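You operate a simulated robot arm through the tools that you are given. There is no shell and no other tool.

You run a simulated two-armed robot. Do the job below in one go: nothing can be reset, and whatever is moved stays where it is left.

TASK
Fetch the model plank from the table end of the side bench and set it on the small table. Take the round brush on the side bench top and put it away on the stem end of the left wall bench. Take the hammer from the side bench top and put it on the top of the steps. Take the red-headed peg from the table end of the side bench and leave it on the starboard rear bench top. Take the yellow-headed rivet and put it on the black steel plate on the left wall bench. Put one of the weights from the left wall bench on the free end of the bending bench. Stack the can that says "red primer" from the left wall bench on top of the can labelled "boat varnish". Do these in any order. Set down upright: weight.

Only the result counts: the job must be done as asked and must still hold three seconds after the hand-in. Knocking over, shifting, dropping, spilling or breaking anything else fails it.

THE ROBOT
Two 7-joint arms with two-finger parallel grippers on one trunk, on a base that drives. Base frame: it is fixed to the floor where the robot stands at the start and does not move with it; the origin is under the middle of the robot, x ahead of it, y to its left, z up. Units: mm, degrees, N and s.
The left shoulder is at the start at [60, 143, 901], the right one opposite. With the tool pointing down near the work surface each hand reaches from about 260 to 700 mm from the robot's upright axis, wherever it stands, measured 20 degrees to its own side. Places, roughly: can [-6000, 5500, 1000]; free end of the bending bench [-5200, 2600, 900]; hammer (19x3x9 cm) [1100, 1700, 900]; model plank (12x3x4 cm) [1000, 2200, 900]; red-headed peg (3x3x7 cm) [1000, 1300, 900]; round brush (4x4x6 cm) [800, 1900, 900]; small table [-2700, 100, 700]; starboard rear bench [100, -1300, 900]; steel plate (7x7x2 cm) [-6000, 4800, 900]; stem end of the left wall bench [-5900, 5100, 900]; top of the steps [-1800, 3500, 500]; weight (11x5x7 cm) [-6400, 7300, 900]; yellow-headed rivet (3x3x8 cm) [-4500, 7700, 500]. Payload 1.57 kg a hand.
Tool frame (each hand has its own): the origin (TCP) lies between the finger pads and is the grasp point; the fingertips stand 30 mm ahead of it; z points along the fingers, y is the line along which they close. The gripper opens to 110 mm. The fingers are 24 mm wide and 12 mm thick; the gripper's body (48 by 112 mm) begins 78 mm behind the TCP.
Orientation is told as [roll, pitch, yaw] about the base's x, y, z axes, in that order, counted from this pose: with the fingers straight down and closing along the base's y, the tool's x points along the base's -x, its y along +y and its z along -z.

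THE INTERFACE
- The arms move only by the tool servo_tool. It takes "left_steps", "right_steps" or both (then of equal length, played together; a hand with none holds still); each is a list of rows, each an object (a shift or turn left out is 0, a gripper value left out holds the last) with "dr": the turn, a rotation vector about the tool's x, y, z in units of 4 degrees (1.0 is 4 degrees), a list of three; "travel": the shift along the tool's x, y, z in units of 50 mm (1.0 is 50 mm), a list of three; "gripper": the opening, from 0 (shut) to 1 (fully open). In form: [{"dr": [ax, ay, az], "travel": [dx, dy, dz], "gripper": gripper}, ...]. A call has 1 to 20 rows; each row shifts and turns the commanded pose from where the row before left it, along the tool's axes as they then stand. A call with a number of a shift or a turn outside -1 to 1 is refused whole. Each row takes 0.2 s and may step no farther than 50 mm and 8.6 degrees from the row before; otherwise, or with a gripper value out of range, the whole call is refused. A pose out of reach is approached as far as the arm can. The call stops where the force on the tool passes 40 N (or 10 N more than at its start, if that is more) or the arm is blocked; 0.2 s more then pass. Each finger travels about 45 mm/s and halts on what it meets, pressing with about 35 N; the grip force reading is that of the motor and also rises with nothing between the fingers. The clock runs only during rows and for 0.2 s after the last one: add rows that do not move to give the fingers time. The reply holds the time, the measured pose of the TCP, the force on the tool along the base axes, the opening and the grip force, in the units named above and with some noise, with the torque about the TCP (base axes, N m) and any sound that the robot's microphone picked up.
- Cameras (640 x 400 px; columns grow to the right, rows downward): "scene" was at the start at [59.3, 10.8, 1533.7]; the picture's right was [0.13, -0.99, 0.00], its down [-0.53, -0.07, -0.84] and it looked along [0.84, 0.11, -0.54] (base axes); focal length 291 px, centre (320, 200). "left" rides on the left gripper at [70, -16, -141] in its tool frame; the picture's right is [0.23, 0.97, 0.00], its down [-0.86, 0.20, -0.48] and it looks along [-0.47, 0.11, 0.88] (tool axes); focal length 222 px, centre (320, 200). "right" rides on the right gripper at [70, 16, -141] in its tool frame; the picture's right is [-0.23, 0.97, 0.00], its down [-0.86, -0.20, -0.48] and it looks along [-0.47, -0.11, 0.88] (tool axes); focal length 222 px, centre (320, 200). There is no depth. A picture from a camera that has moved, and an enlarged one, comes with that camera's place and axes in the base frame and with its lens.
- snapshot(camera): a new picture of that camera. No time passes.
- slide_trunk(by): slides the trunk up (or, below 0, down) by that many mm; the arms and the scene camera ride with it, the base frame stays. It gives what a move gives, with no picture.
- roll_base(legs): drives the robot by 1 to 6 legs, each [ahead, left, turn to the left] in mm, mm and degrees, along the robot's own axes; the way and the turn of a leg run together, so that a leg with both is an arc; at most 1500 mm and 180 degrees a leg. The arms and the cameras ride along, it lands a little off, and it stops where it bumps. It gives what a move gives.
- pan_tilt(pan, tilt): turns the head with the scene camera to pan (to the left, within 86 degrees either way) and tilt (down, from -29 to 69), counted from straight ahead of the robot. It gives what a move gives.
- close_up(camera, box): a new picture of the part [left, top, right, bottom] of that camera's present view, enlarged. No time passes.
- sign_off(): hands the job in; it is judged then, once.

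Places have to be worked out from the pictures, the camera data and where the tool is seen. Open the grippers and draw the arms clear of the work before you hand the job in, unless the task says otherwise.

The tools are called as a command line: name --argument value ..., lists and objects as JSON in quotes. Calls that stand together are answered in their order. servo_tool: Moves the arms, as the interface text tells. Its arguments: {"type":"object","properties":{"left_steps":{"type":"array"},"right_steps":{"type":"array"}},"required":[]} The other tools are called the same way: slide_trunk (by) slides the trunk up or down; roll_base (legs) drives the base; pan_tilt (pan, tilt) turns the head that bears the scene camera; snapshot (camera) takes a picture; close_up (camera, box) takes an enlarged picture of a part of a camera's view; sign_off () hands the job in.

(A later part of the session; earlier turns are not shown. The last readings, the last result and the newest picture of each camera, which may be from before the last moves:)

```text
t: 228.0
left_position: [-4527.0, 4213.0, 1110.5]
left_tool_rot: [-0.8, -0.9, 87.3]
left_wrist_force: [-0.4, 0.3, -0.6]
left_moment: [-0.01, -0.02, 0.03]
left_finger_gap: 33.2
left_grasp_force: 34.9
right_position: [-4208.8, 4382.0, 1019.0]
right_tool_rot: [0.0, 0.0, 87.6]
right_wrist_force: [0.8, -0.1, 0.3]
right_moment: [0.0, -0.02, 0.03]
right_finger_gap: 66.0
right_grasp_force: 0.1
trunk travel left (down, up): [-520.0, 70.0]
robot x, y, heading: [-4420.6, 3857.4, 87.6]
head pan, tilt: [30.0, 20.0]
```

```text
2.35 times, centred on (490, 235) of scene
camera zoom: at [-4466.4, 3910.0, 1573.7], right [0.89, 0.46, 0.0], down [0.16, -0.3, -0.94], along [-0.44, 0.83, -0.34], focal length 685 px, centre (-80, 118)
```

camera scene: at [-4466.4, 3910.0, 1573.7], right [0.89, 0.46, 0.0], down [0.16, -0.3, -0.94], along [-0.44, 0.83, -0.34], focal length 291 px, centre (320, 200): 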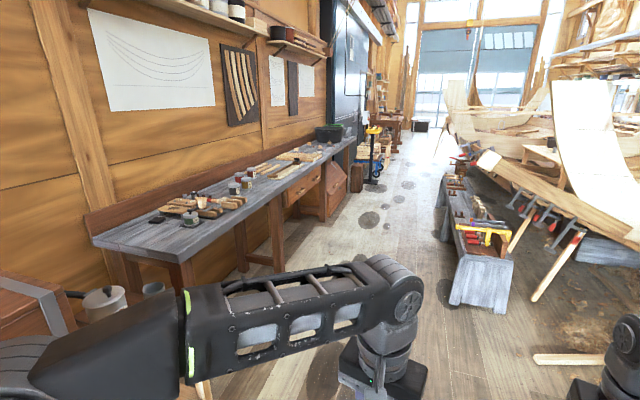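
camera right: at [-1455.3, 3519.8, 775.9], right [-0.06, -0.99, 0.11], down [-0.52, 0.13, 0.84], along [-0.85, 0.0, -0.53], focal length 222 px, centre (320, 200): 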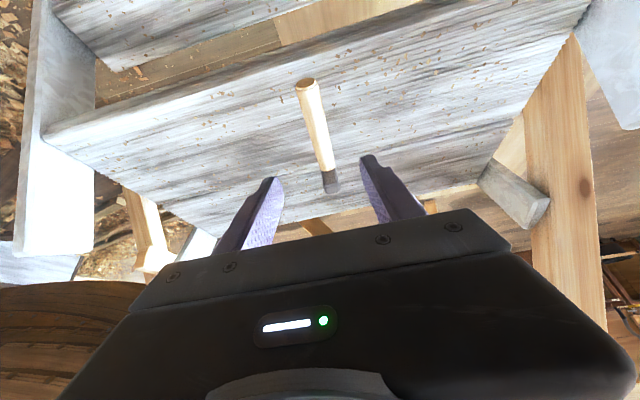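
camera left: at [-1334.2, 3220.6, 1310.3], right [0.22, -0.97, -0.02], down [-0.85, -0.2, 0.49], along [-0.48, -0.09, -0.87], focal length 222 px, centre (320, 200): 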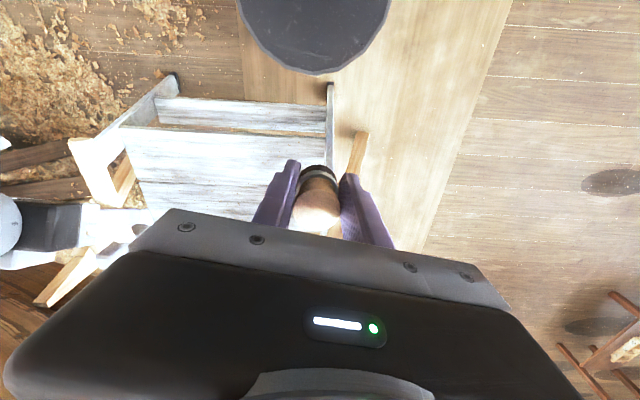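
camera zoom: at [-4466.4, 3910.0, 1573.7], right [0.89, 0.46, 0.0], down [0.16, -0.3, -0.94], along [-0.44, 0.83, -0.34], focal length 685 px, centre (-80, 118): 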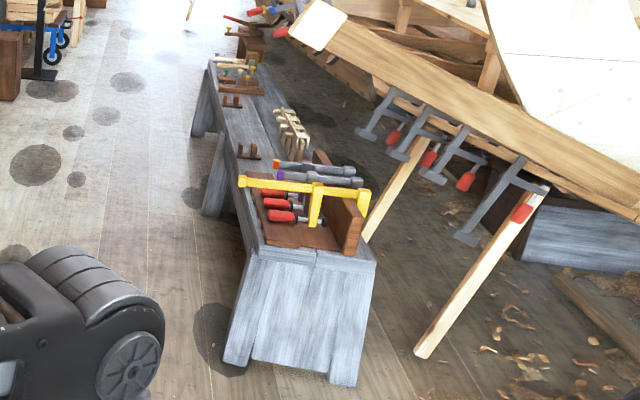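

The black steel plate is near (−6080, 4870) at the near (stem) end, with cans further along. I'll drive up and turn to face the left wall bench.

roll_base --legs '[[1130, 300, 0], [0, 0, 92], [450, 0, 0]]'

pan_tilt --pan 0 --tilt 30

snapshot --camera "scene"

```text
t: 240.1
left_position: [-5470.6, 4900.1, 1109.9]
left_tool_rot: [-0.8, -0.8, 178.2]
left_wrist_force: [-0.3, 0.2, -1.6]
left_moment: [-0.01, 0.0, 0.0]
left_finger_gap: 33.8
left_grasp_force: 35.4
right_position: [-5645.5, 5216.9, 1019.6]
right_tool_rot: [0.0, 0.0, 178.3]
right_wrist_force: [0.7, 0.2, -0.6]
right_moment: [0.0, -0.03, 0.0]
right_finger_gap: 66.2
right_grasp_force: 0.0
trunk travel left (down, up): [-520.0, 70.0]
robot x, y, heading: [-5114.7, 5011.6, 178.5]
head pan, tilt: [30.0, 20.0]
```

```text
t: 241.1
left_position: [-5470.2, 4900.2, 1110.1]
left_tool_rot: [-0.8, -0.9, 178.1]
left_wrist_force: [0.2, 0.2, -0.3]
left_moment: [0.03, -0.01, 0.01]
left_finger_gap: 33.5
left_grasp_force: 34.6
right_position: [-5644.6, 5216.5, 1019.2]
right_tool_rot: [0.0, 0.1, 178.4]
right_wrist_force: [-0.5, 0.0, 0.1]
right_moment: [0.01, -0.01, 0.03]
right_finger_gap: 65.9
right_grasp_force: 0.1
trunk travel left (down, up): [-520.0, 70.0]
robot x, y, heading: [-5114.4, 5009.2, 178.3]
head pan, tilt: [0.0, 30.0]
```

```text
taken
camera scene: at [-5177.3, 5011.1, 1557.7], right [0.03, 1.0, 0.0], down [0.5, -0.01, -0.87], along [-0.87, 0.02, -0.5], focal length 291 px, centre (320, 200)
```

scene: 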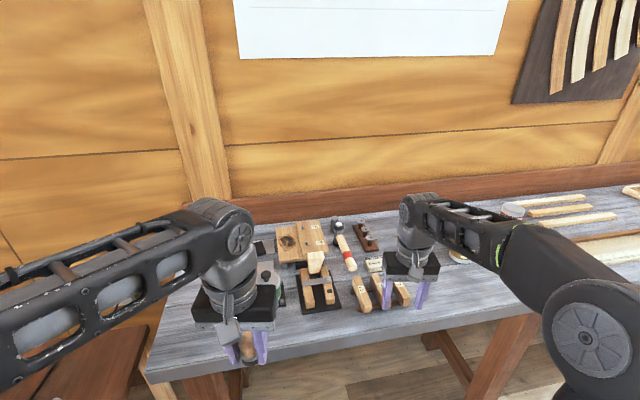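

The stem end is cluttered with tools. I'll zoom in to find free spots.

close_up --camera "scene" --box '[140, 200, 460, 390]'

snapshot --camera "left"

snapshot --camera "right"

```text
2.00 times, centred on (300, 295) of scene
camera zoom: at [-5177.3, 5011.1, 1557.7], right [0.03, 1.0, 0.0], down [0.5, -0.01, -0.87], along [-0.87, 0.02, -0.5], focal length 582 px, centre (360, 10)
```

zoom: 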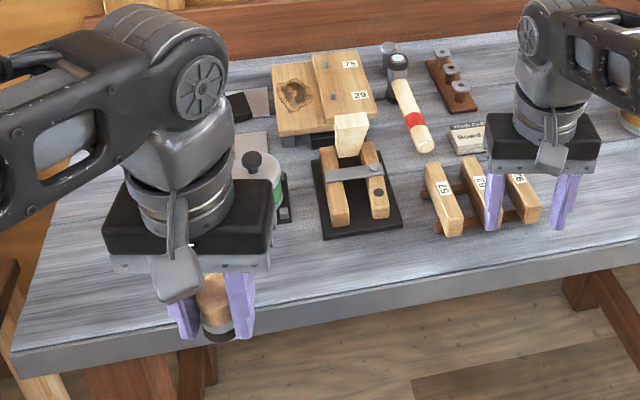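

```text
taken
camera left: at [-5397.7, 4912.5, 1250.7], right [0.19, -0.98, -0.02], down [-0.85, -0.18, 0.49], along [-0.48, -0.08, -0.87], focal length 222 px, centre (320, 200)
```

left: 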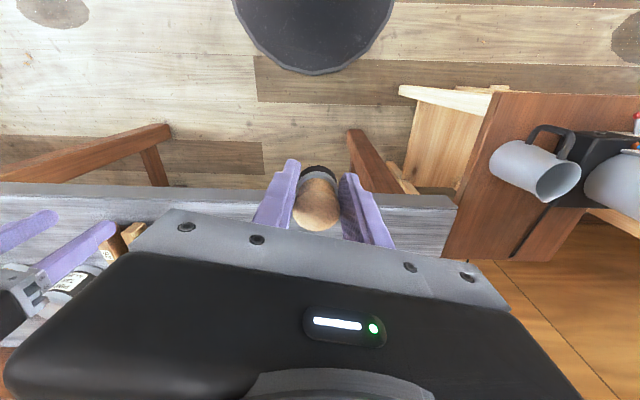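

```text
taken
camera right: at [-5575.5, 5199.6, 1159.8], right [-0.25, -0.97, 0.0], down [-0.85, 0.22, 0.48], along [-0.46, 0.12, -0.88], focal length 222 px, centre (320, 200)
```

right: 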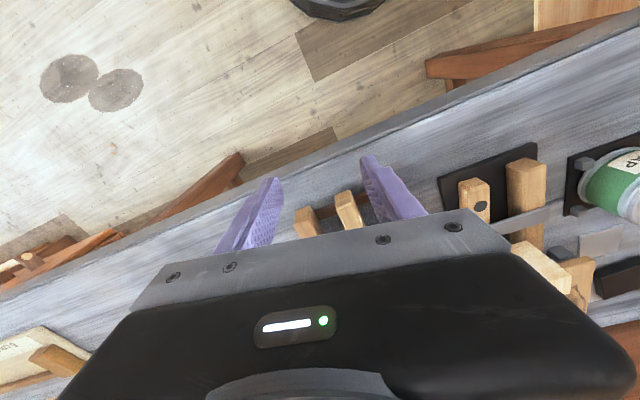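

There is a clear area at the bench's near-left, around (−5730, 4770), left of the green-labelled can. I'll move 180 mm closer and carry the brush over it.

roll_base --legs '[[180, 0, 1.5]]'

snapshot --camera "left"

snapshot --camera "scene"

```text
t: 242.6
left_position: [-5649.8, 4892.2, 1109.7]
left_tool_rot: [-0.8, -0.8, 179.6]
left_wrist_force: [-1.1, -0.1, -1.4]
left_moment: [0.0, 0.0, 0.0]
left_finger_gap: 33.5
left_grasp_force: 35.0
right_position: [-5832.5, 5204.1, 1019.7]
right_tool_rot: [-0.1, 0.2, -179.9]
right_wrist_force: [-1.0, -0.1, -0.9]
right_moment: [0.01, -0.01, -0.02]
right_finger_gap: 66.1
right_grasp_force: 0.0
trunk travel left (down, up): [-520.0, 70.0]
robot x, y, heading: [-5298.1, 5016.6, -180.0]
head pan, tilt: [0.0, 30.0]
```

```text
taken
camera left: at [-5577.0, 4906.8, 1250.3], right [0.22, -0.97, -0.02], down [-0.85, -0.2, 0.49], along [-0.48, -0.09, -0.87], focal length 222 px, centre (320, 200)
```

left: 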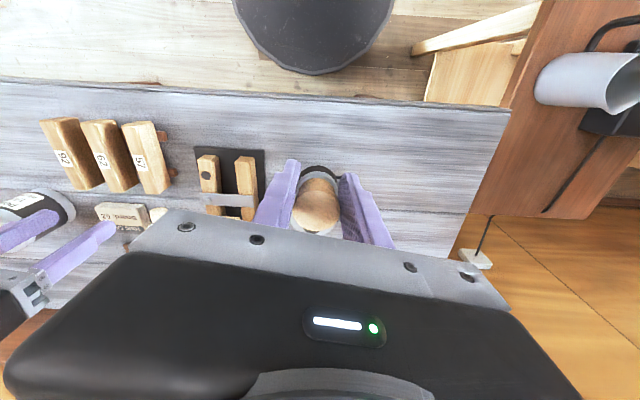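

```text
taken
camera scene: at [-5359.9, 5011.7, 1557.6], right [0.0, 1.0, 0.0], down [0.5, 0.0, -0.87], along [-0.87, 0.0, -0.5], focal length 291 px, centre (320, 200)
```

scene: 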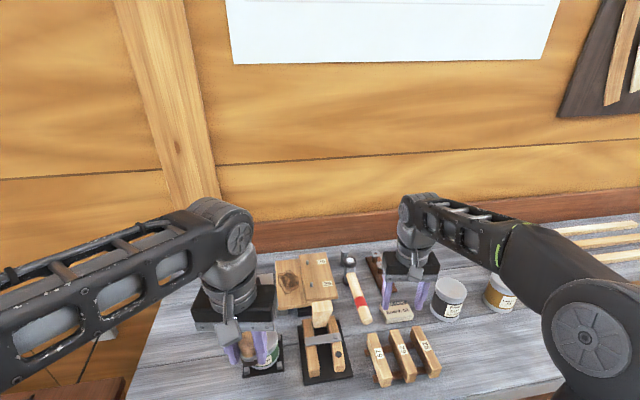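

I'll move the brush left and forward, staying high, then check below.

servo_tool --left_steps '[{"travel": [-0.3, 0.6, 0.3]}, {"travel": [-0.4, 0.6, 0.4]}, {"travel": [-0.4, 0.6, 0.4]}, {"travel": [-0.5, 0.64, 0.4]}, {"travel": [0, 0, 0.5]}, {}]'

snapshot --camera "left"

snapshot --camera "scene"

```text
t: 244.0
left_position: [-5731.3, 4770.9, 1012.6]
left_tool_rot: [-0.9, -1.0, 179.7]
left_wrist_force: [-0.4, -0.5, -0.4]
left_moment: [0.01, -0.04, -0.04]
left_finger_gap: 33.3
left_grasp_force: 35.2
right_position: [-5831.4, 5205.1, 1019.3]
right_tool_rot: [0.0, 0.2, -179.9]
right_wrist_force: [-0.2, -0.2, -0.1]
right_moment: [-0.02, 0.0, 0.01]
right_finger_gap: 66.1
right_grasp_force: 0.1
trunk travel left (down, up): [-520.0, 70.0]
robot x, y, heading: [-5296.8, 5012.6, -180.2]
head pan, tilt: [0.0, 30.0]
```

```text
taken
camera left: at [-5658.8, 4784.8, 1151.3], right [0.22, -0.97, -0.02], down [-0.85, -0.2, 0.49], along [-0.48, -0.09, -0.87], focal length 222 px, centre (320, 200)
```

left: 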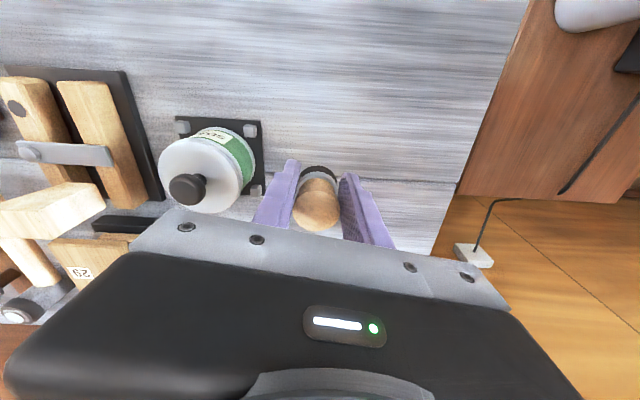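

```text
taken
camera scene: at [-5358.3, 5011.6, 1557.6], right [0.0, 1.0, 0.0], down [0.5, 0.0, -0.87], along [-0.87, 0.0, -0.5], focal length 291 px, centre (320, 200)
```

scene: 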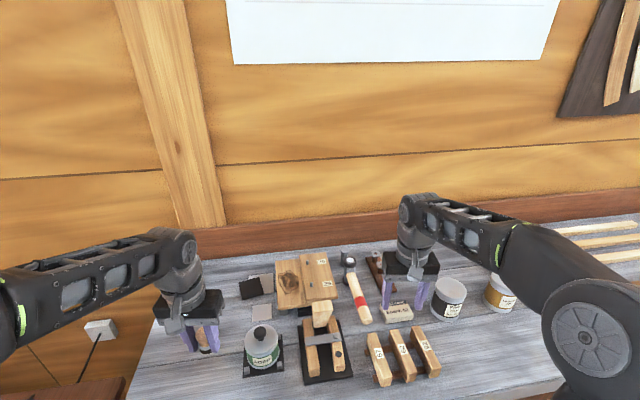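

Clear below. I'll descend and set the brush down by touch.

servo_tool --left_steps '[{"travel": [0, 0, 0.6]}, {"travel": [0, 0, 0.6]}, {"travel": [0, 0, 0.3]}, {}]'

close_up --camera "scene" --box '[150, 280, 270, 370]'

```text
t: 245.0
left_position: [-5733.8, 4771.4, 940.4]
left_tool_rot: [-0.7, -1.7, 179.7]
left_wrist_force: [4.5, -0.7, 20.1]
left_moment: [-0.11, -0.04, 0.03]
left_finger_gap: 33.6
left_grasp_force: 35.7
right_position: [-5830.1, 5205.2, 1020.1]
right_tool_rot: [0.1, 0.0, -179.9]
right_wrist_force: [0.5, 0.5, 0.4]
right_moment: [-0.01, 0.02, 0.0]
right_finger_gap: 65.8
right_grasp_force: 0.1
trunk travel left (down, up): [-520.0, 70.0]
robot x, y, heading: [-5299.3, 5011.3, -179.8]
head pan, tilt: [0.0, 30.0]
stopped in row 4 (left hand): the force on the tool passed its limit at 41 N (the readings are from after the stop); the commanded pose is now the measured one
```

```text
4.44 times, centred on (210, 325) of scene
camera zoom: at [-5355.7, 5012.6, 1557.8], right [0.0, 1.0, 0.0], down [0.5, 0.0, -0.87], along [-0.87, 0.0, -0.5], focal length 1293 px, centre (809, -356)
```

zoom: 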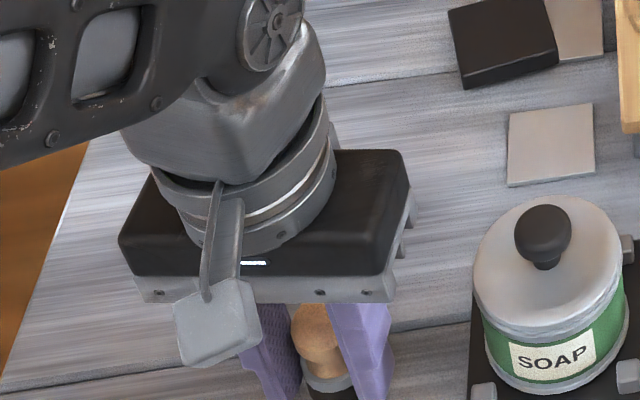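

Contact at TCP z≈941, so this bench top is at about 904. I'll relieve, open slowly, and lift off.

servo_tool --left_steps '[{"travel": [0, 0, -0.03]}, {}, {"gripper": 0.34}, {"gripper": 0.4}, {"gripper": 0.5}, {"gripper": 0.6}, {}, {"travel": [0, 0, -0.4]}, {"travel": [0, 0, -0.6]}, {"travel": [0, 0, -0.8]}, {}]'

snapshot --camera "left"

snapshot --camera "scene"

```text
t: 247.4
left_position: [-5732.5, 4769.9, 1030.4]
left_tool_rot: [-0.9, -1.4, 179.7]
left_wrist_force: [0.3, -0.2, 0.4]
left_moment: [-0.01, -0.02, -0.03]
left_finger_gap: 65.9
left_grasp_force: 0.1
right_position: [-5831.5, 5204.7, 1018.4]
right_tool_rot: [-0.1, 0.1, -179.9]
right_wrist_force: [-0.5, 0.3, -0.1]
right_moment: [-0.04, 0.02, -0.01]
right_finger_gap: 66.0
right_grasp_force: 0.1
trunk travel left (down, up): [-520.0, 70.0]
robot x, y, heading: [-5296.6, 5010.7, -179.9]
head pan, tilt: [0.0, 30.0]
```

```text
taken
camera left: at [-5659.4, 4784.9, 1170.4], right [0.22, -0.97, -0.02], down [-0.84, -0.2, 0.5], along [-0.49, -0.09, -0.87], focal length 222 px, centre (320, 200)
```

left: 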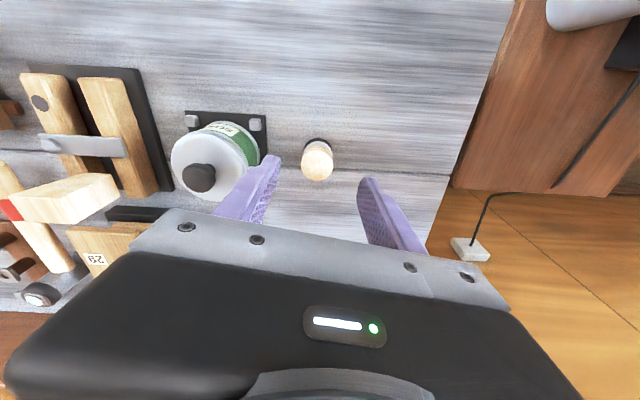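

```text
taken
camera scene: at [-5358.3, 5011.6, 1557.6], right [0.0, 1.0, 0.0], down [0.5, 0.0, -0.87], along [-0.87, 0.0, -0.5], focal length 291 px, centre (320, 200)
```

scene: 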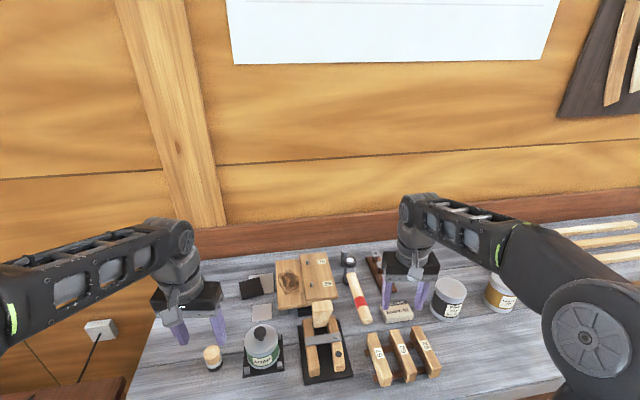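

The brush stands on the stem end. The cans are further right, so I'll raise and retract both hands before moving along the bench.

servo_tool --right_steps '[{"travel": [0.6, 0, -0.4]}, {"travel": [0.7, 0, -0.5]}, {"travel": [0.7, 0, -0.5]}, {"travel": [0.7, 0, -0.5]}, {}]' --left_steps '[{"travel": [0.4, -0.3, -0.6]}, {"travel": [0.5, -0.3, -0.5]}, {"travel": [0.5, -0.3, -0.5]}, {"travel": [0.5, -0.3, -0.3], "dr": [0, 0.3, 0]}, {}]'

roll_base --legs '[[-60, 0, 0], [0, -480, 0]]'

snapshot --camera "scene"

```text
t: 248.6
left_position: [-5640.2, 4834.0, 1112.3]
left_tool_rot: [-0.7, -0.1, 179.6]
left_wrist_force: [0.2, -0.2, 0.0]
left_moment: [0.01, -0.04, -0.01]
left_finger_gap: 65.9
left_grasp_force: 0.2
left hand out of reach, approached as far as the arm can: row 4
right_position: [-5705.2, 5208.7, 1115.0]
right_tool_rot: [2.2, -1.2, 179.7]
right_wrist_force: [0.5, 0.2, 0.3]
right_moment: [0.02, 0.01, -0.02]
right_finger_gap: 66.4
right_grasp_force: 0.1
right hand out of reach, approached as far as the arm can: row 4
trunk travel left (down, up): [-520.0, 70.0]
robot x, y, heading: [-5298.0, 5012.6, -180.1]
head pan, tilt: [0.0, 30.0]
```

```text
t: 252.0
left_position: [-5579.4, 5319.2, 1112.2]
left_tool_rot: [-0.7, -0.2, 179.1]
left_wrist_force: [0.8, 1.0, -0.2]
left_moment: [-0.06, 0.0, -0.03]
left_finger_gap: 65.7
left_grasp_force: 0.0
right_position: [-5641.8, 5696.9, 1114.6]
right_tool_rot: [2.2, -1.2, 179.1]
right_wrist_force: [-0.1, 0.3, 0.7]
right_moment: [-0.02, 0.02, 0.03]
right_finger_gap: 65.7
right_grasp_force: 0.1
trunk travel left (down, up): [-520.0, 70.0]
robot x, y, heading: [-5236.2, 5495.8, 179.6]
head pan, tilt: [0.0, 30.0]
```

```text
taken
camera scene: at [-5297.0, 5495.8, 1557.7], right [0.01, 1.0, 0.0], down [0.5, 0.0, -0.87], along [-0.87, 0.01, -0.5], focal length 291 px, centre (320, 200)
```

scene: 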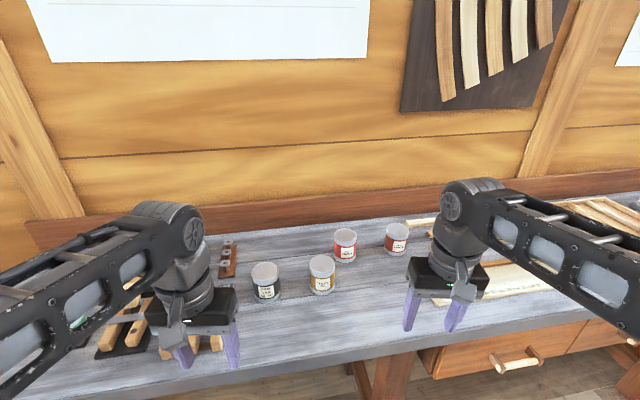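

I'll zoom in on the four cans to read the labels.

close_up --camera "scene" --box '[240, 215, 420, 310]'

close_up --camera "scene" --box '[320, 215, 420, 275]'

close_up --camera "scene" --box '[240, 250, 350, 310]'

```text
3.56 times, centred on (330, 262) of scene
camera zoom: at [-5297.0, 5495.8, 1557.7], right [0.01, 1.0, 0.0], down [0.5, 0.0, -0.87], along [-0.87, 0.01, -0.5], focal length 1035 px, centre (284, -22)
```

zoom: 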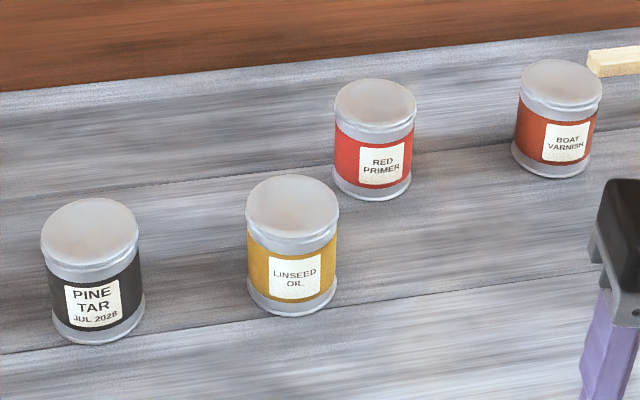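

```text
6.40 times, centred on (370, 245) of scene
camera zoom: at [-5297.0, 5495.8, 1557.7], right [0.01, 1.0, 0.0], down [0.5, 0.0, -0.87], along [-0.87, 0.01, -0.5], focal length 1862 px, centre (0, -88)
```

zoom: 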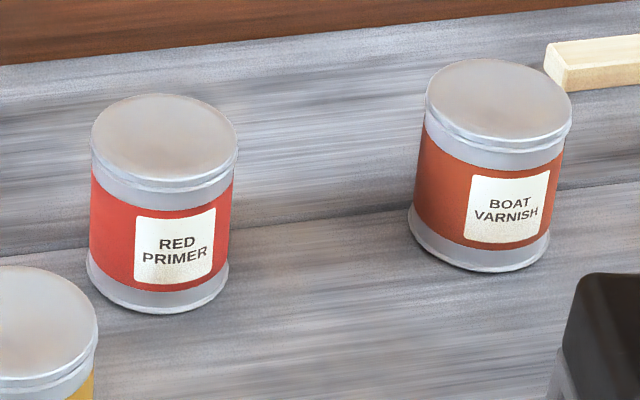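

```text
5.82 times, centred on (295, 280) of scene
camera zoom: at [-5297.0, 5495.8, 1557.7], right [0.01, 1.0, 0.0], down [0.5, 0.0, -0.87], along [-0.87, 0.01, -0.5], focal length 1693 px, centre (466, -266)
```

zoom: 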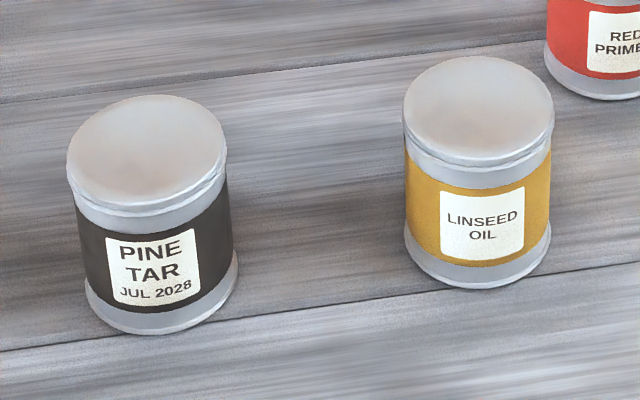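

Red Primer is at about (−6057, 5589) and Boat Varnish at about (−6086, 5765). Each is roughly 76 mm across, with tops at z≈988. I'll square up to the bench, raise the trunk for reach, and line the right shoulder up with Red Primer.

roll_base --legs '[[0, 0, 9.4], [170, -80, 0]]'

slide_trunk --by 68

servo_tool --right_steps '[{"dr": [0.5, 0.3, 0], "gripper": 1}, {}, {}]'

snapshot --camera "right"

snapshot --camera "scene"

```text
t: 254.3
left_position: [-5727.9, 5319.5, 1113.2]
left_tool_rot: [-0.7, -0.2, -171.3]
left_wrist_force: [-1.7, -0.1, 0.7]
left_moment: [0.02, -0.02, -0.03]
left_finger_gap: 66.0
left_grasp_force: 0.0
right_position: [-5850.1, 5679.8, 1112.5]
right_tool_rot: [2.2, -1.1, -171.3]
right_wrist_force: [0.7, -0.1, -0.4]
right_moment: [-0.04, -0.04, 0.02]
right_finger_gap: 66.0
right_grasp_force: 0.0
trunk travel left (down, up): [-520.0, 70.0]
robot x, y, heading: [-5417.9, 5542.6, -171.1]
head pan, tilt: [0.0, 30.0]
```

```text
t: 255.3
left_position: [-5726.7, 5317.4, 1180.8]
left_tool_rot: [-0.8, -0.3, -171.3]
left_wrist_force: [-0.1, 0.4, -0.1]
left_moment: [0.01, -0.04, 0.02]
left_finger_gap: 66.0
left_grasp_force: 0.0
right_position: [-5851.3, 5676.9, 1183.1]
right_tool_rot: [2.3, -1.2, -171.3]
right_wrist_force: [0.5, 0.8, -0.1]
right_moment: [0.01, 0.01, 0.0]
right_finger_gap: 65.9
right_grasp_force: 0.1
trunk travel left (down, up): [-588.0, 2.0]
robot x, y, heading: [-5416.6, 5543.7, -170.7]
head pan, tilt: [0.0, 30.0]
```

```text
t: 256.1
left_position: [-5726.8, 5317.6, 1182.2]
left_tool_rot: [-0.8, -0.2, -171.3]
left_wrist_force: [0.0, 0.1, 0.3]
left_moment: [-0.03, 0.0, -0.03]
left_finger_gap: 65.9
left_grasp_force: 0.1
right_position: [-5849.5, 5681.2, 1187.7]
right_tool_rot: [2.3, -1.7, -171.6]
right_wrist_force: [-0.6, -0.1, 0.6]
right_moment: [0.0, 0.02, -0.01]
right_finger_gap: 110.1
right_grasp_force: 0.1
right hand out of reach, approached as far as the arm can: row 1
trunk travel left (down, up): [-588.0, 2.0]
robot x, y, heading: [-5417.3, 5547.5, -171.0]
head pan, tilt: [0.0, 30.0]
```

```text
taken
camera right: at [-5774.6, 5681.0, 1326.8], right [-0.08, -1.0, 0.04], down [-0.86, 0.09, 0.5], along [-0.5, 0.0, -0.87], focal length 222 px, centre (320, 200)
```

right: 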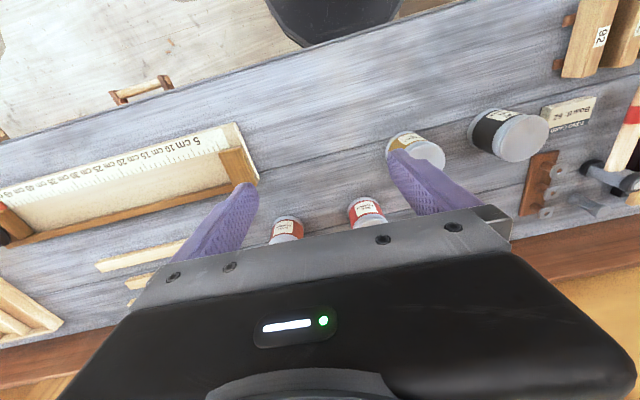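

```text
taken
camera scene: at [-5477.0, 5537.4, 1625.7], right [-0.16, 0.99, 0.0], down [0.49, 0.08, -0.87], along [-0.86, -0.14, -0.5], focal length 291 px, centre (320, 200)
```

scene: 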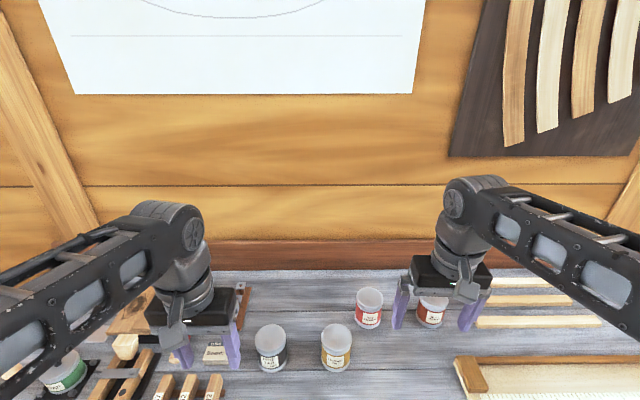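

I'll lower the right hand to z≈1065, straighten it, and move it over Red Primer.

servo_tool --right_steps '[{"travel": [0, 0, 0.8]}, {"travel": [0, 0, 0.8]}, {"travel": [0, 0, 0.8], "dr": [-0.57, -0.4, -0.1]}, {"travel": [-0.8, 0.24, 0]}, {"travel": [-0.8, 0.24, 0]}, {"travel": [-0.8, 0.24, 0]}, {"travel": [-0.8, 0.24, 0]}, {"travel": [-0.8, 0.24, 0]}, {}]'

snapshot --camera "right"

snapshot --camera "scene"

```text
t: 258.1
left_position: [-5726.7, 5318.4, 1180.5]
left_tool_rot: [-0.8, -0.3, -171.3]
left_wrist_force: [0.5, -0.4, -0.7]
left_moment: [0.0, 0.01, -0.02]
left_finger_gap: 66.0
left_grasp_force: 0.2
right_position: [-6038.4, 5588.0, 1072.1]
right_tool_rot: [2.6, -1.6, -171.0]
right_wrist_force: [0.4, -0.5, -0.4]
right_moment: [0.02, 0.02, -0.03]
right_finger_gap: 110.1
right_grasp_force: 0.1
trunk travel left (down, up): [-588.0, 2.0]
robot x, y, heading: [-5419.0, 5549.3, -170.7]
head pan, tilt: [0.0, 30.0]
```

```text
taken
camera right: at [-5963.3, 5589.1, 1211.3], right [-0.07, -1.0, 0.05], down [-0.87, 0.08, 0.49], along [-0.5, -0.01, -0.87], focal length 222 px, centre (320, 200)
```

right: 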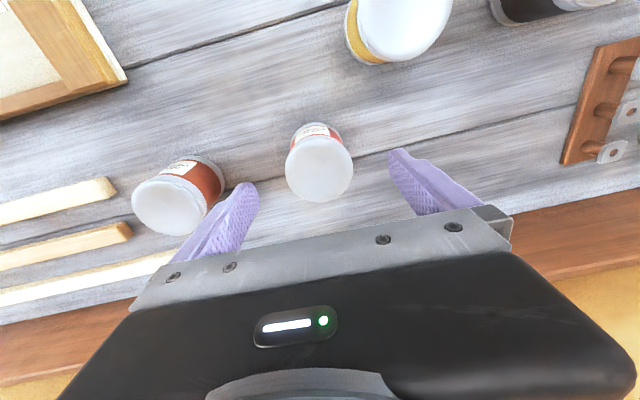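

```text
taken
camera scene: at [-5476.3, 5538.0, 1625.7], right [-0.16, 0.99, 0.0], down [0.49, 0.08, -0.87], along [-0.86, -0.14, -0.5], focal length 291 px, centre (320, 200)
```

scene: 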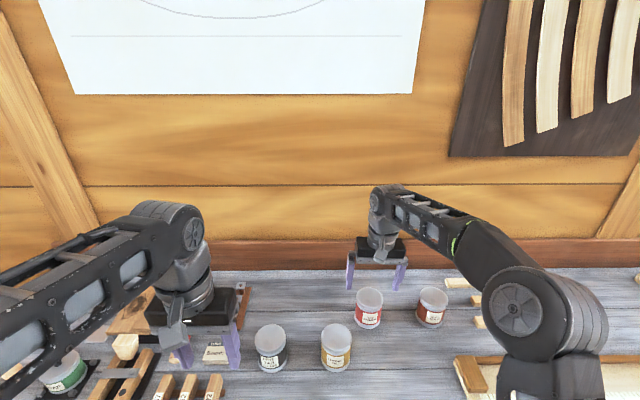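

The hand is tilted by about 2.6°/1.6°, so I'll correct with the opposite sign and re-read.

servo_tool --right_steps '[{"dr": [0.65, 0.4, 0]}, {}]'

snapshot --camera "right"

```text
t: 258.7
left_position: [-5726.3, 5317.5, 1180.7]
left_tool_rot: [-0.9, -0.1, -171.3]
left_wrist_force: [0.6, 0.3, -0.5]
left_moment: [0.0, -0.03, -0.03]
left_finger_gap: 66.0
left_grasp_force: 0.1
right_position: [-6038.7, 5587.3, 1071.8]
right_tool_rot: [-0.1, 0.1, -170.9]
right_wrist_force: [0.8, -0.8, 0.0]
right_moment: [-0.04, 0.01, 0.01]
right_finger_gap: 109.8
right_grasp_force: 0.1
trunk travel left (down, up): [-588.0, 2.0]
robot x, y, heading: [-5416.8, 5545.7, -171.0]
head pan, tilt: [0.0, 30.0]
```

```text
taken
camera right: at [-5966.9, 5582.2, 1212.0], right [-0.07, -1.0, 0.0], down [-0.88, 0.06, 0.48], along [-0.48, 0.04, -0.88], focal length 222 px, centre (320, 200)
```

right: 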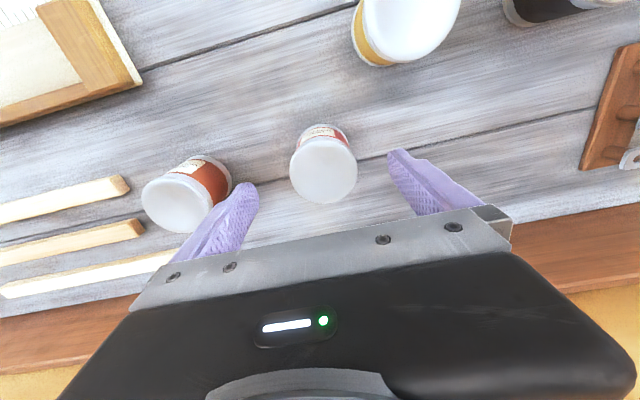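

The hand is upright now. Red Primer's centre is about 15 mm ahead of the TCP. I'll correct, descend around the can, and grip at mid-height.

servo_tool --right_steps '[{"travel": [-0.3, 0.03, 0]}, {"travel": [0, 0, 0.6]}, {}]'

snapshot --camera "right"

```text
t: 259.5
left_position: [-5725.9, 5317.7, 1181.2]
left_tool_rot: [-0.8, -0.3, -171.3]
left_wrist_force: [0.7, -0.2, -0.5]
left_moment: [-0.02, -0.05, 0.01]
left_finger_gap: 66.1
left_grasp_force: 0.1
right_position: [-6054.2, 5584.0, 1040.4]
right_tool_rot: [-0.1, 0.0, -170.9]
right_wrist_force: [-0.3, -0.1, -0.1]
right_moment: [-0.02, -0.02, 0.05]
right_finger_gap: 110.0
right_grasp_force: 0.1
trunk travel left (down, up): [-588.0, 2.0]
robot x, y, heading: [-5417.5, 5550.4, -171.0]
head pan, tilt: [0.0, 30.0]
```

```text
taken
camera right: at [-5981.5, 5578.3, 1181.1], right [-0.07, -1.0, 0.0], down [-0.88, 0.06, 0.48], along [-0.48, 0.04, -0.88], focal length 222 px, centre (320, 200)
```

right: 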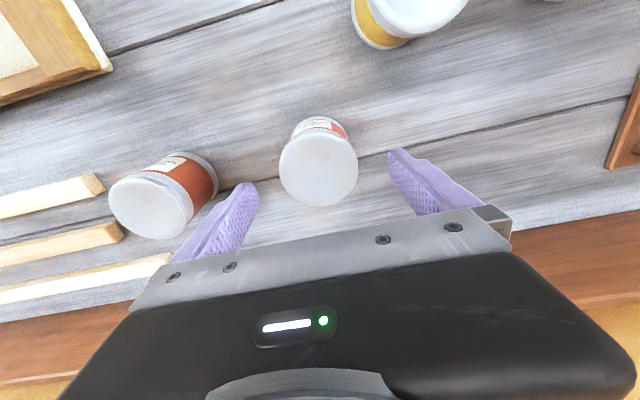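

Aligned. I'll descend 90 mm and close.

servo_tool --right_steps '[{"travel": [0, 0, 0.6]}, {"travel": [0, 0, 0.6]}, {"travel": [0, 0, 0.6]}, {}, {"gripper": 0}, {}, {}, {}, {}, {}]'

snapshot --camera "right"

```text
t: 261.7
left_position: [-5726.9, 5318.3, 1180.5]
left_tool_rot: [-0.8, -0.2, -171.3]
left_wrist_force: [0.4, -0.5, 0.0]
left_moment: [0.04, -0.01, -0.01]
left_finger_gap: 65.9
left_grasp_force: 0.1
right_position: [-6053.1, 5583.4, 950.9]
right_tool_rot: [0.0, 0.1, -170.8]
right_wrist_force: [-0.2, 1.0, -0.4]
right_moment: [-0.04, 0.02, -0.02]
right_finger_gap: 73.7
right_grasp_force: 34.6
trunk travel left (down, up): [-588.0, 2.0]
robot x, y, heading: [-5412.4, 5547.5, -170.9]
head pan, tilt: [0.0, 30.0]
```

```text
taken
camera right: at [-5981.9, 5578.8, 1091.4], right [-0.07, -1.0, 0.0], down [-0.88, 0.06, 0.48], along [-0.48, 0.04, -0.88], focal length 222 px, centre (320, 200)
```

right: 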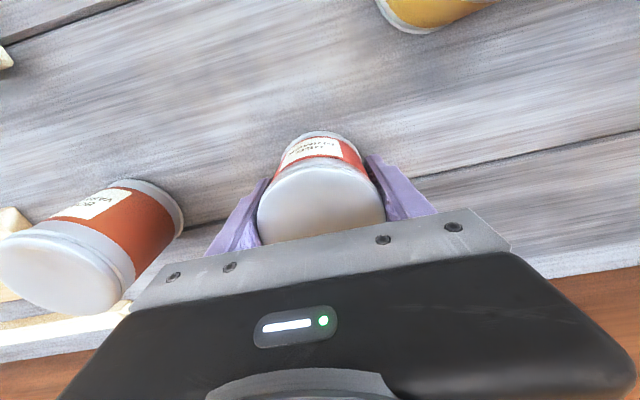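

Gripped at 74 mm. I'll lift slowly and check.

servo_tool --right_steps '[{"travel": [0, 0, -0.1]}, {"travel": [0, 0, -0.15]}, {"travel": [0, 0, -0.2]}, {"travel": [0, 0, -0.2]}, {"travel": [0, 0, -0.2]}, {"travel": [0, 0, -0.2]}, {}]'

snapshot --camera "right"

```text
t: 263.3
left_position: [-5726.2, 5318.4, 1180.4]
left_tool_rot: [-0.8, -0.1, -171.3]
left_wrist_force: [0.2, 0.5, -0.2]
left_moment: [0.01, 0.0, -0.02]
left_finger_gap: 66.0
left_grasp_force: 0.0
right_position: [-6052.7, 5583.4, 1003.2]
right_tool_rot: [-0.2, 0.0, -170.9]
right_wrist_force: [0.3, -0.5, -5.0]
right_moment: [-0.02, -0.03, 0.01]
right_finger_gap: 73.5
right_grasp_force: 35.3
trunk travel left (down, up): [-588.0, 2.0]
robot x, y, heading: [-5418.3, 5543.7, -170.7]
head pan, tilt: [0.0, 30.0]
```

```text
taken
camera right: at [-5981.4, 5577.7, 1143.3], right [-0.07, -1.0, 0.0], down [-0.88, 0.06, 0.48], along [-0.48, 0.04, -0.88], focal length 222 px, centre (320, 200)
```

right: 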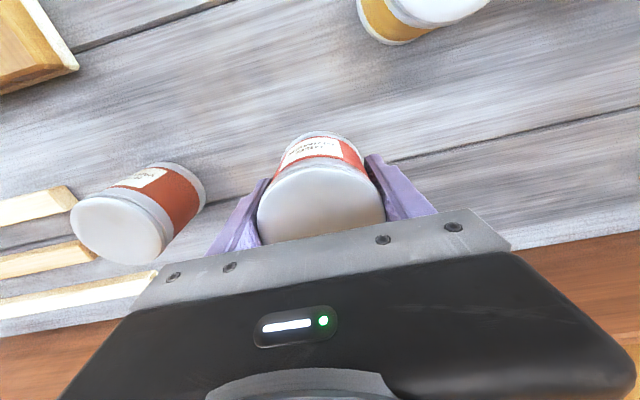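

The can is lifted (5 N). I'll raise it clear of the other can tops and drift the base along the bench toward Boat Varnish.

servo_tool --right_steps '[{"travel": [0.1, 0, -0.25]}, {"travel": [0.1, 0, -0.3]}, {"travel": [0.2, 0, -0.3]}, {"travel": [0.2, 0, -0.3]}, {"travel": [0.2, 0, -0.2]}, {}]'

roll_base --legs '[[0, -178, 0]]'

snapshot --camera "right"

snapshot --camera "scene"

```text
t: 264.7
left_position: [-5728.3, 5317.4, 1179.7]
left_tool_rot: [-0.8, -0.3, -171.3]
left_wrist_force: [0.0, -0.8, -0.1]
left_moment: [0.02, 0.01, 0.0]
left_finger_gap: 65.9
left_grasp_force: 0.0
right_position: [-6013.8, 5590.4, 1069.4]
right_tool_rot: [-0.1, -0.1, -170.9]
right_wrist_force: [-0.6, -1.0, -4.1]
right_moment: [0.0, -0.03, 0.0]
right_finger_gap: 73.4
right_grasp_force: 35.3
trunk travel left (down, up): [-588.0, 2.0]
robot x, y, heading: [-5419.3, 5551.0, -170.8]
head pan, tilt: [0.0, 30.0]
```

```text
t: 266.2
left_position: [-5756.1, 5492.5, 1181.8]
left_tool_rot: [-0.7, -0.1, -171.1]
left_wrist_force: [-0.1, 0.0, -0.1]
left_moment: [-0.02, -0.02, 0.0]
left_finger_gap: 66.1
left_grasp_force: 0.0
right_position: [-6043.6, 5764.0, 1070.7]
right_tool_rot: [-0.1, 0.1, -170.7]
right_wrist_force: [0.2, 0.2, -4.4]
right_moment: [-0.06, -0.02, 0.04]
right_finger_gap: 73.8
right_grasp_force: 35.4
trunk travel left (down, up): [-588.0, 2.0]
robot x, y, heading: [-5445.4, 5722.5, -170.9]
head pan, tilt: [0.0, 30.0]
```

```text
taken
camera right: at [-5971.1, 5759.7, 1209.8], right [-0.07, -1.0, 0.0], down [-0.88, 0.06, 0.48], along [-0.48, 0.03, -0.88], focal length 222 px, centre (320, 200)
```

right: 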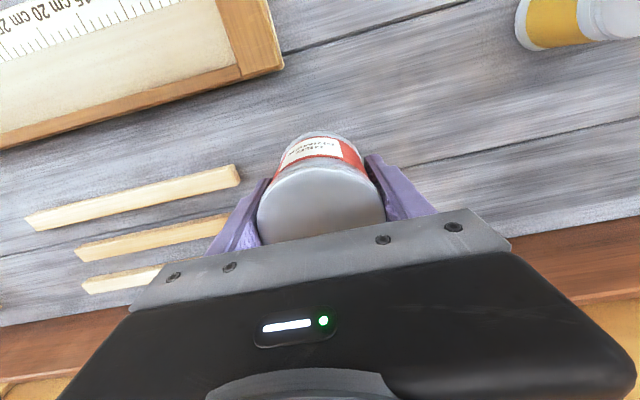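

```text
taken
camera scene: at [-5506.0, 5713.7, 1625.6], right [-0.16, 0.99, 0.0], down [0.49, 0.08, -0.87], along [-0.85, -0.14, -0.5], focal length 291 px, centre (320, 200)
```

scene: 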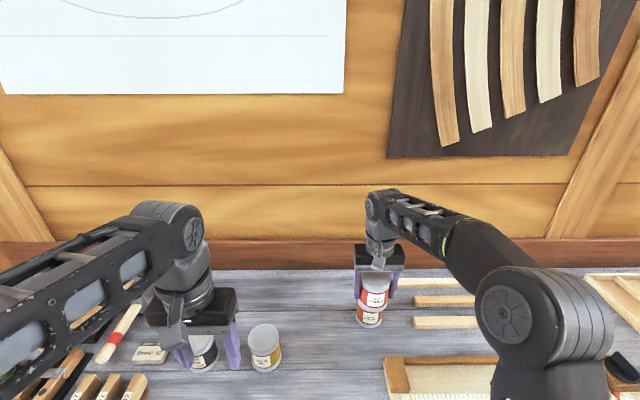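

The held can appears just in front of Boat Varnish, which I compute at (−6083, 5757). I'll lower slightly, then move forward 40 mm above it and inspect from the scene camera.

servo_tool --right_steps '[{"travel": [-0.2, 0, 0.2]}, {"travel": [-0.2, 0, 0.2]}, {"travel": [-0.2, 0.005, 0]}, {"travel": [-0.2, 0.005, 0]}, {}, {}]'

close_up --camera "scene" --box '[330, 250, 430, 340]'

snapshot --camera "right"

```text
t: 267.6
left_position: [-5755.1, 5491.8, 1180.5]
left_tool_rot: [-0.7, -0.2, -171.1]
left_wrist_force: [-0.3, -0.8, -0.5]
left_moment: [-0.01, -0.03, -0.01]
left_finger_gap: 66.1
left_grasp_force: 0.1
right_position: [-6081.5, 5756.5, 1049.6]
right_tool_rot: [-0.2, 0.0, -170.8]
right_wrist_force: [-0.3, 0.9, -4.0]
right_moment: [0.03, -0.01, 0.02]
right_finger_gap: 73.2
right_grasp_force: 34.6
trunk travel left (down, up): [-588.0, 2.0]
robot x, y, heading: [-5446.1, 5725.2, -171.0]
head pan, tilt: [0.0, 30.0]
```

```text
4.44 times, centred on (380, 295) of scene
camera zoom: at [-5506.0, 5712.1, 1625.6], right [-0.16, 0.99, 0.0], down [0.49, 0.08, -0.87], along [-0.85, -0.14, -0.5], focal length 1293 px, centre (53, -222)
```

zoom: 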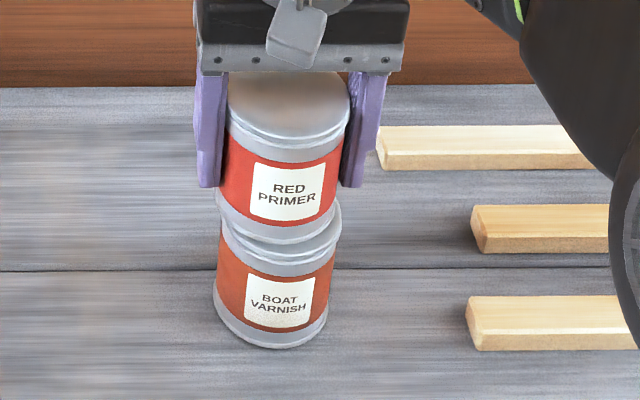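

```text
taken
camera right: at [-6010.1, 5752.4, 1190.1], right [-0.07, -1.0, 0.0], down [-0.88, 0.06, 0.48], along [-0.48, 0.03, -0.88], focal length 222 px, centre (320, 200)
```

right: 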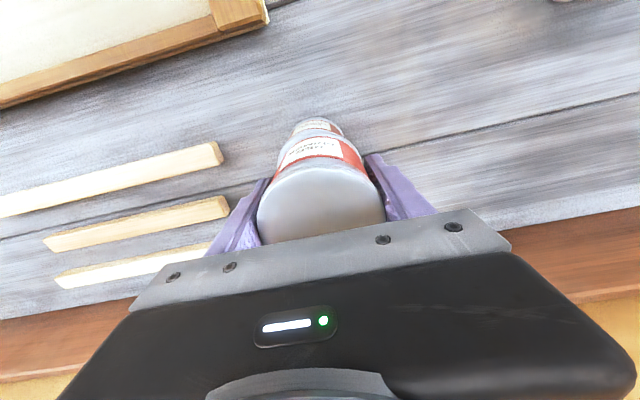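

The red can needs about 3 mm more toward +y, and the depth looks aligned. I'll adjust and lower in fine steps.

servo_tool --right_steps '[{"travel": [0.01, -0.065, 0]}, {"travel": [0, 0, 0.08]}, {"travel": [0, 0, 0.06]}, {"travel": [0, 0, 0.04]}, {}]'

close_up --camera "scene" --box '[340, 260, 410, 340]'

```text
t: 268.8
left_position: [-5753.8, 5492.7, 1180.6]
left_tool_rot: [-0.8, -0.1, -171.2]
left_wrist_force: [-0.6, -1.0, 0.1]
left_moment: [0.02, 0.0, -0.01]
left_finger_gap: 66.0
left_grasp_force: 0.0
right_position: [-6081.9, 5762.1, 1040.5]
right_tool_rot: [-0.1, -0.1, -170.8]
right_wrist_force: [-0.1, 0.1, 2.5]
right_moment: [-0.08, -0.1, 0.02]
right_finger_gap: 73.4
right_grasp_force: 35.2
trunk travel left (down, up): [-588.0, 2.0]
robot x, y, heading: [-5445.3, 5722.1, -170.9]
head pan, tilt: [0.0, 30.0]
```

```text
5.00 times, centred on (375, 300) of scene
camera zoom: at [-5505.2, 5712.1, 1625.8], right [-0.16, 0.99, 0.0], down [0.49, 0.08, -0.87], along [-0.85, -0.14, -0.5], focal length 1455 px, centre (45, -300)
```

zoom: 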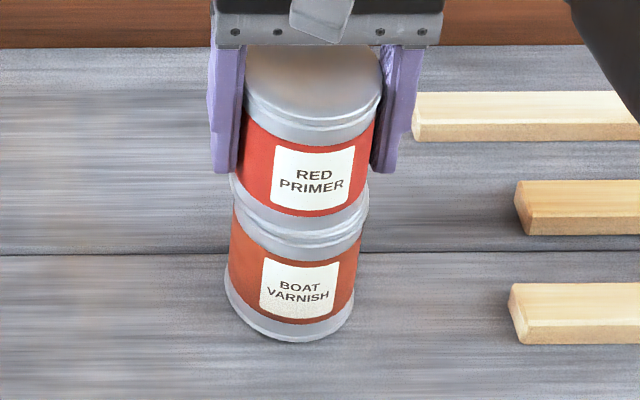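

Contact was made and the edges line up. I'll open slowly and check that the stack is stable.

servo_tool --right_steps '[{"travel": [0, 0, -0.01]}, {"gripper": 0.69}, {"gripper": 0.71}, {"gripper": 0.74}, {"gripper": 0.78}, {"gripper": 0.84}, {"gripper": 0.92}, {"gripper": 1}, {}, {}]'

close_up --camera "scene" --box '[340, 260, 410, 340]'

snapshot --camera "right"

```text
t: 271.0
left_position: [-5754.4, 5492.4, 1181.0]
left_tool_rot: [-0.8, -0.2, -171.3]
left_wrist_force: [0.8, -0.6, -0.1]
left_moment: [-0.01, 0.0, -0.04]
left_finger_gap: 66.0
left_grasp_force: 0.0
right_position: [-6080.8, 5759.0, 1040.1]
right_tool_rot: [-0.1, 0.0, -170.7]
right_wrist_force: [-0.2, 0.9, -0.6]
right_moment: [-0.03, -0.03, 0.02]
right_finger_gap: 109.7
right_grasp_force: 0.1
trunk travel left (down, up): [-588.0, 2.0]
robot x, y, heading: [-5448.3, 5722.2, -170.9]
head pan, tilt: [0.0, 30.0]
```

```text
5.00 times, centred on (375, 300) of scene
camera zoom: at [-5505.4, 5712.0, 1625.7], right [-0.16, 0.99, 0.0], down [0.49, 0.08, -0.87], along [-0.85, -0.14, -0.5], focal length 1455 px, centre (45, -300)
```

zoom: 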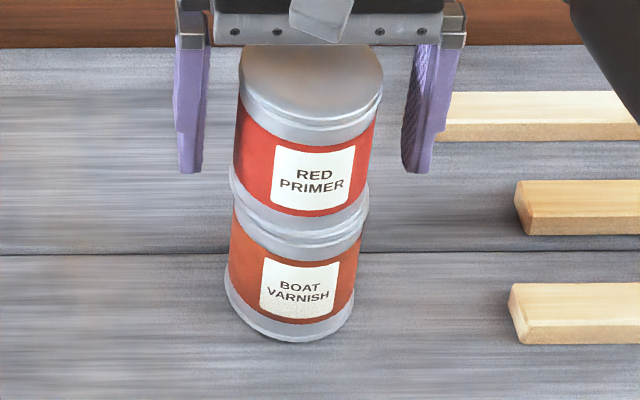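

```text
taken
camera right: at [-6009.9, 5755.1, 1181.4], right [-0.07, -1.0, 0.0], down [-0.88, 0.06, 0.48], along [-0.48, 0.03, -0.88], focal length 222 px, centre (320, 200)
```

right: 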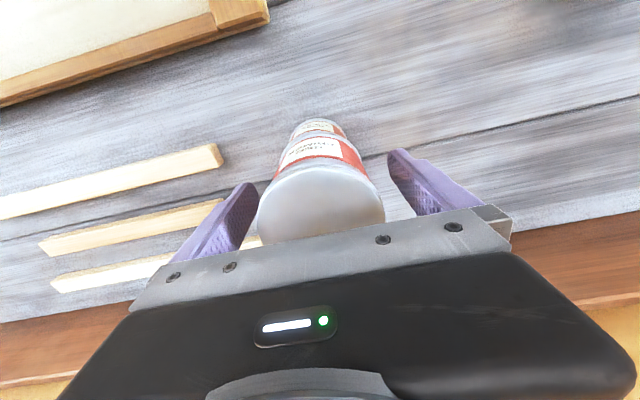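

The stack is stable. The arm can't rise far here, so I'll slide the open fingers straight back past the can and then up.

servo_tool --right_steps '[{"travel": [0.1, 0, -0.2]}, {"travel": [0.4, 0, 0]}, {"travel": [0.5, 0, 0]}, {"travel": [0.6, 0, 0]}, {"travel": [0.8, 0, 0]}, {"travel": [0.6, 0, -0.6]}, {"travel": [0.5, 0, -0.7]}, {}]'

roll_base --legs '[[-350, 0, 0]]'

pan_tilt --pan -30 --tilt 25

snapshot --camera "scene"

```text
t: 272.8
left_position: [-5755.6, 5492.0, 1179.9]
left_tool_rot: [-0.8, -0.2, -171.2]
left_wrist_force: [-0.4, 0.3, -0.2]
left_moment: [0.0, -0.07, 0.01]
left_finger_gap: 66.1
left_grasp_force: 0.0
right_position: [-5910.1, 5787.9, 1114.9]
right_tool_rot: [0.0, 0.0, -170.7]
right_wrist_force: [0.1, 0.8, -0.9]
right_moment: [0.0, 0.01, 0.03]
right_finger_gap: 109.7
right_grasp_force: 0.1
trunk travel left (down, up): [-588.0, 2.0]
robot x, y, heading: [-5442.0, 5723.2, -170.7]
head pan, tilt: [0.0, 30.0]
```

```text
t: 275.1
left_position: [-5404.0, 5548.8, 1182.0]
left_tool_rot: [-0.8, -0.2, -171.3]
left_wrist_force: [-0.7, 0.5, 0.3]
left_moment: [0.0, 0.03, 0.0]
left_finger_gap: 66.0
left_grasp_force: 0.2
right_position: [-5559.0, 5845.8, 1115.9]
right_tool_rot: [-0.1, 0.0, -170.9]
right_wrist_force: [0.5, 0.6, 0.2]
right_moment: [0.0, 0.01, 0.01]
right_finger_gap: 110.4
right_grasp_force: 0.1
trunk travel left (down, up): [-588.0, 2.0]
robot x, y, heading: [-5094.8, 5777.1, -170.7]
head pan, tilt: [0.0, 30.0]
```

```text
t: 276.1
left_position: [-5404.8, 5549.2, 1181.1]
left_tool_rot: [-0.9, -0.2, -171.3]
left_wrist_force: [0.6, 0.3, 0.2]
left_moment: [-0.01, 0.03, 0.01]
left_finger_gap: 65.8
left_grasp_force: 0.0
right_position: [-5559.9, 5844.0, 1115.3]
right_tool_rot: [-0.1, 0.0, -170.9]
right_wrist_force: [0.0, 0.9, 0.4]
right_moment: [0.01, -0.01, -0.03]
right_finger_gap: 109.9
right_grasp_force: 0.2
trunk travel left (down, up): [-588.0, 2.0]
robot x, y, heading: [-5095.8, 5781.4, -170.9]
head pan, tilt: [-30.0, 25.0]
```

```text
taken
camera scene: at [-5152.0, 5815.8, 1633.6], right [0.36, 0.93, 0.0], down [0.4, -0.15, -0.91], along [-0.85, 0.32, -0.42], focal length 291 px, centre (320, 200)
```

scene: 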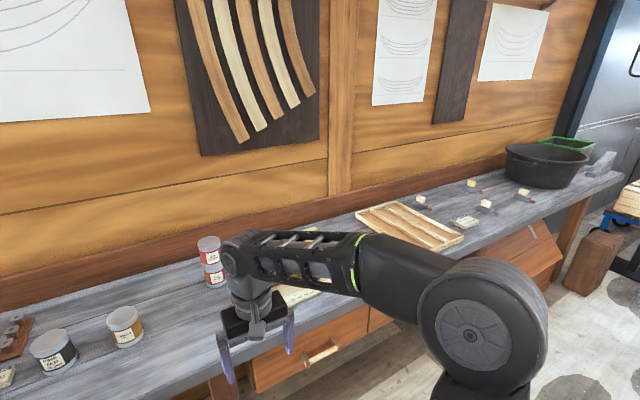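

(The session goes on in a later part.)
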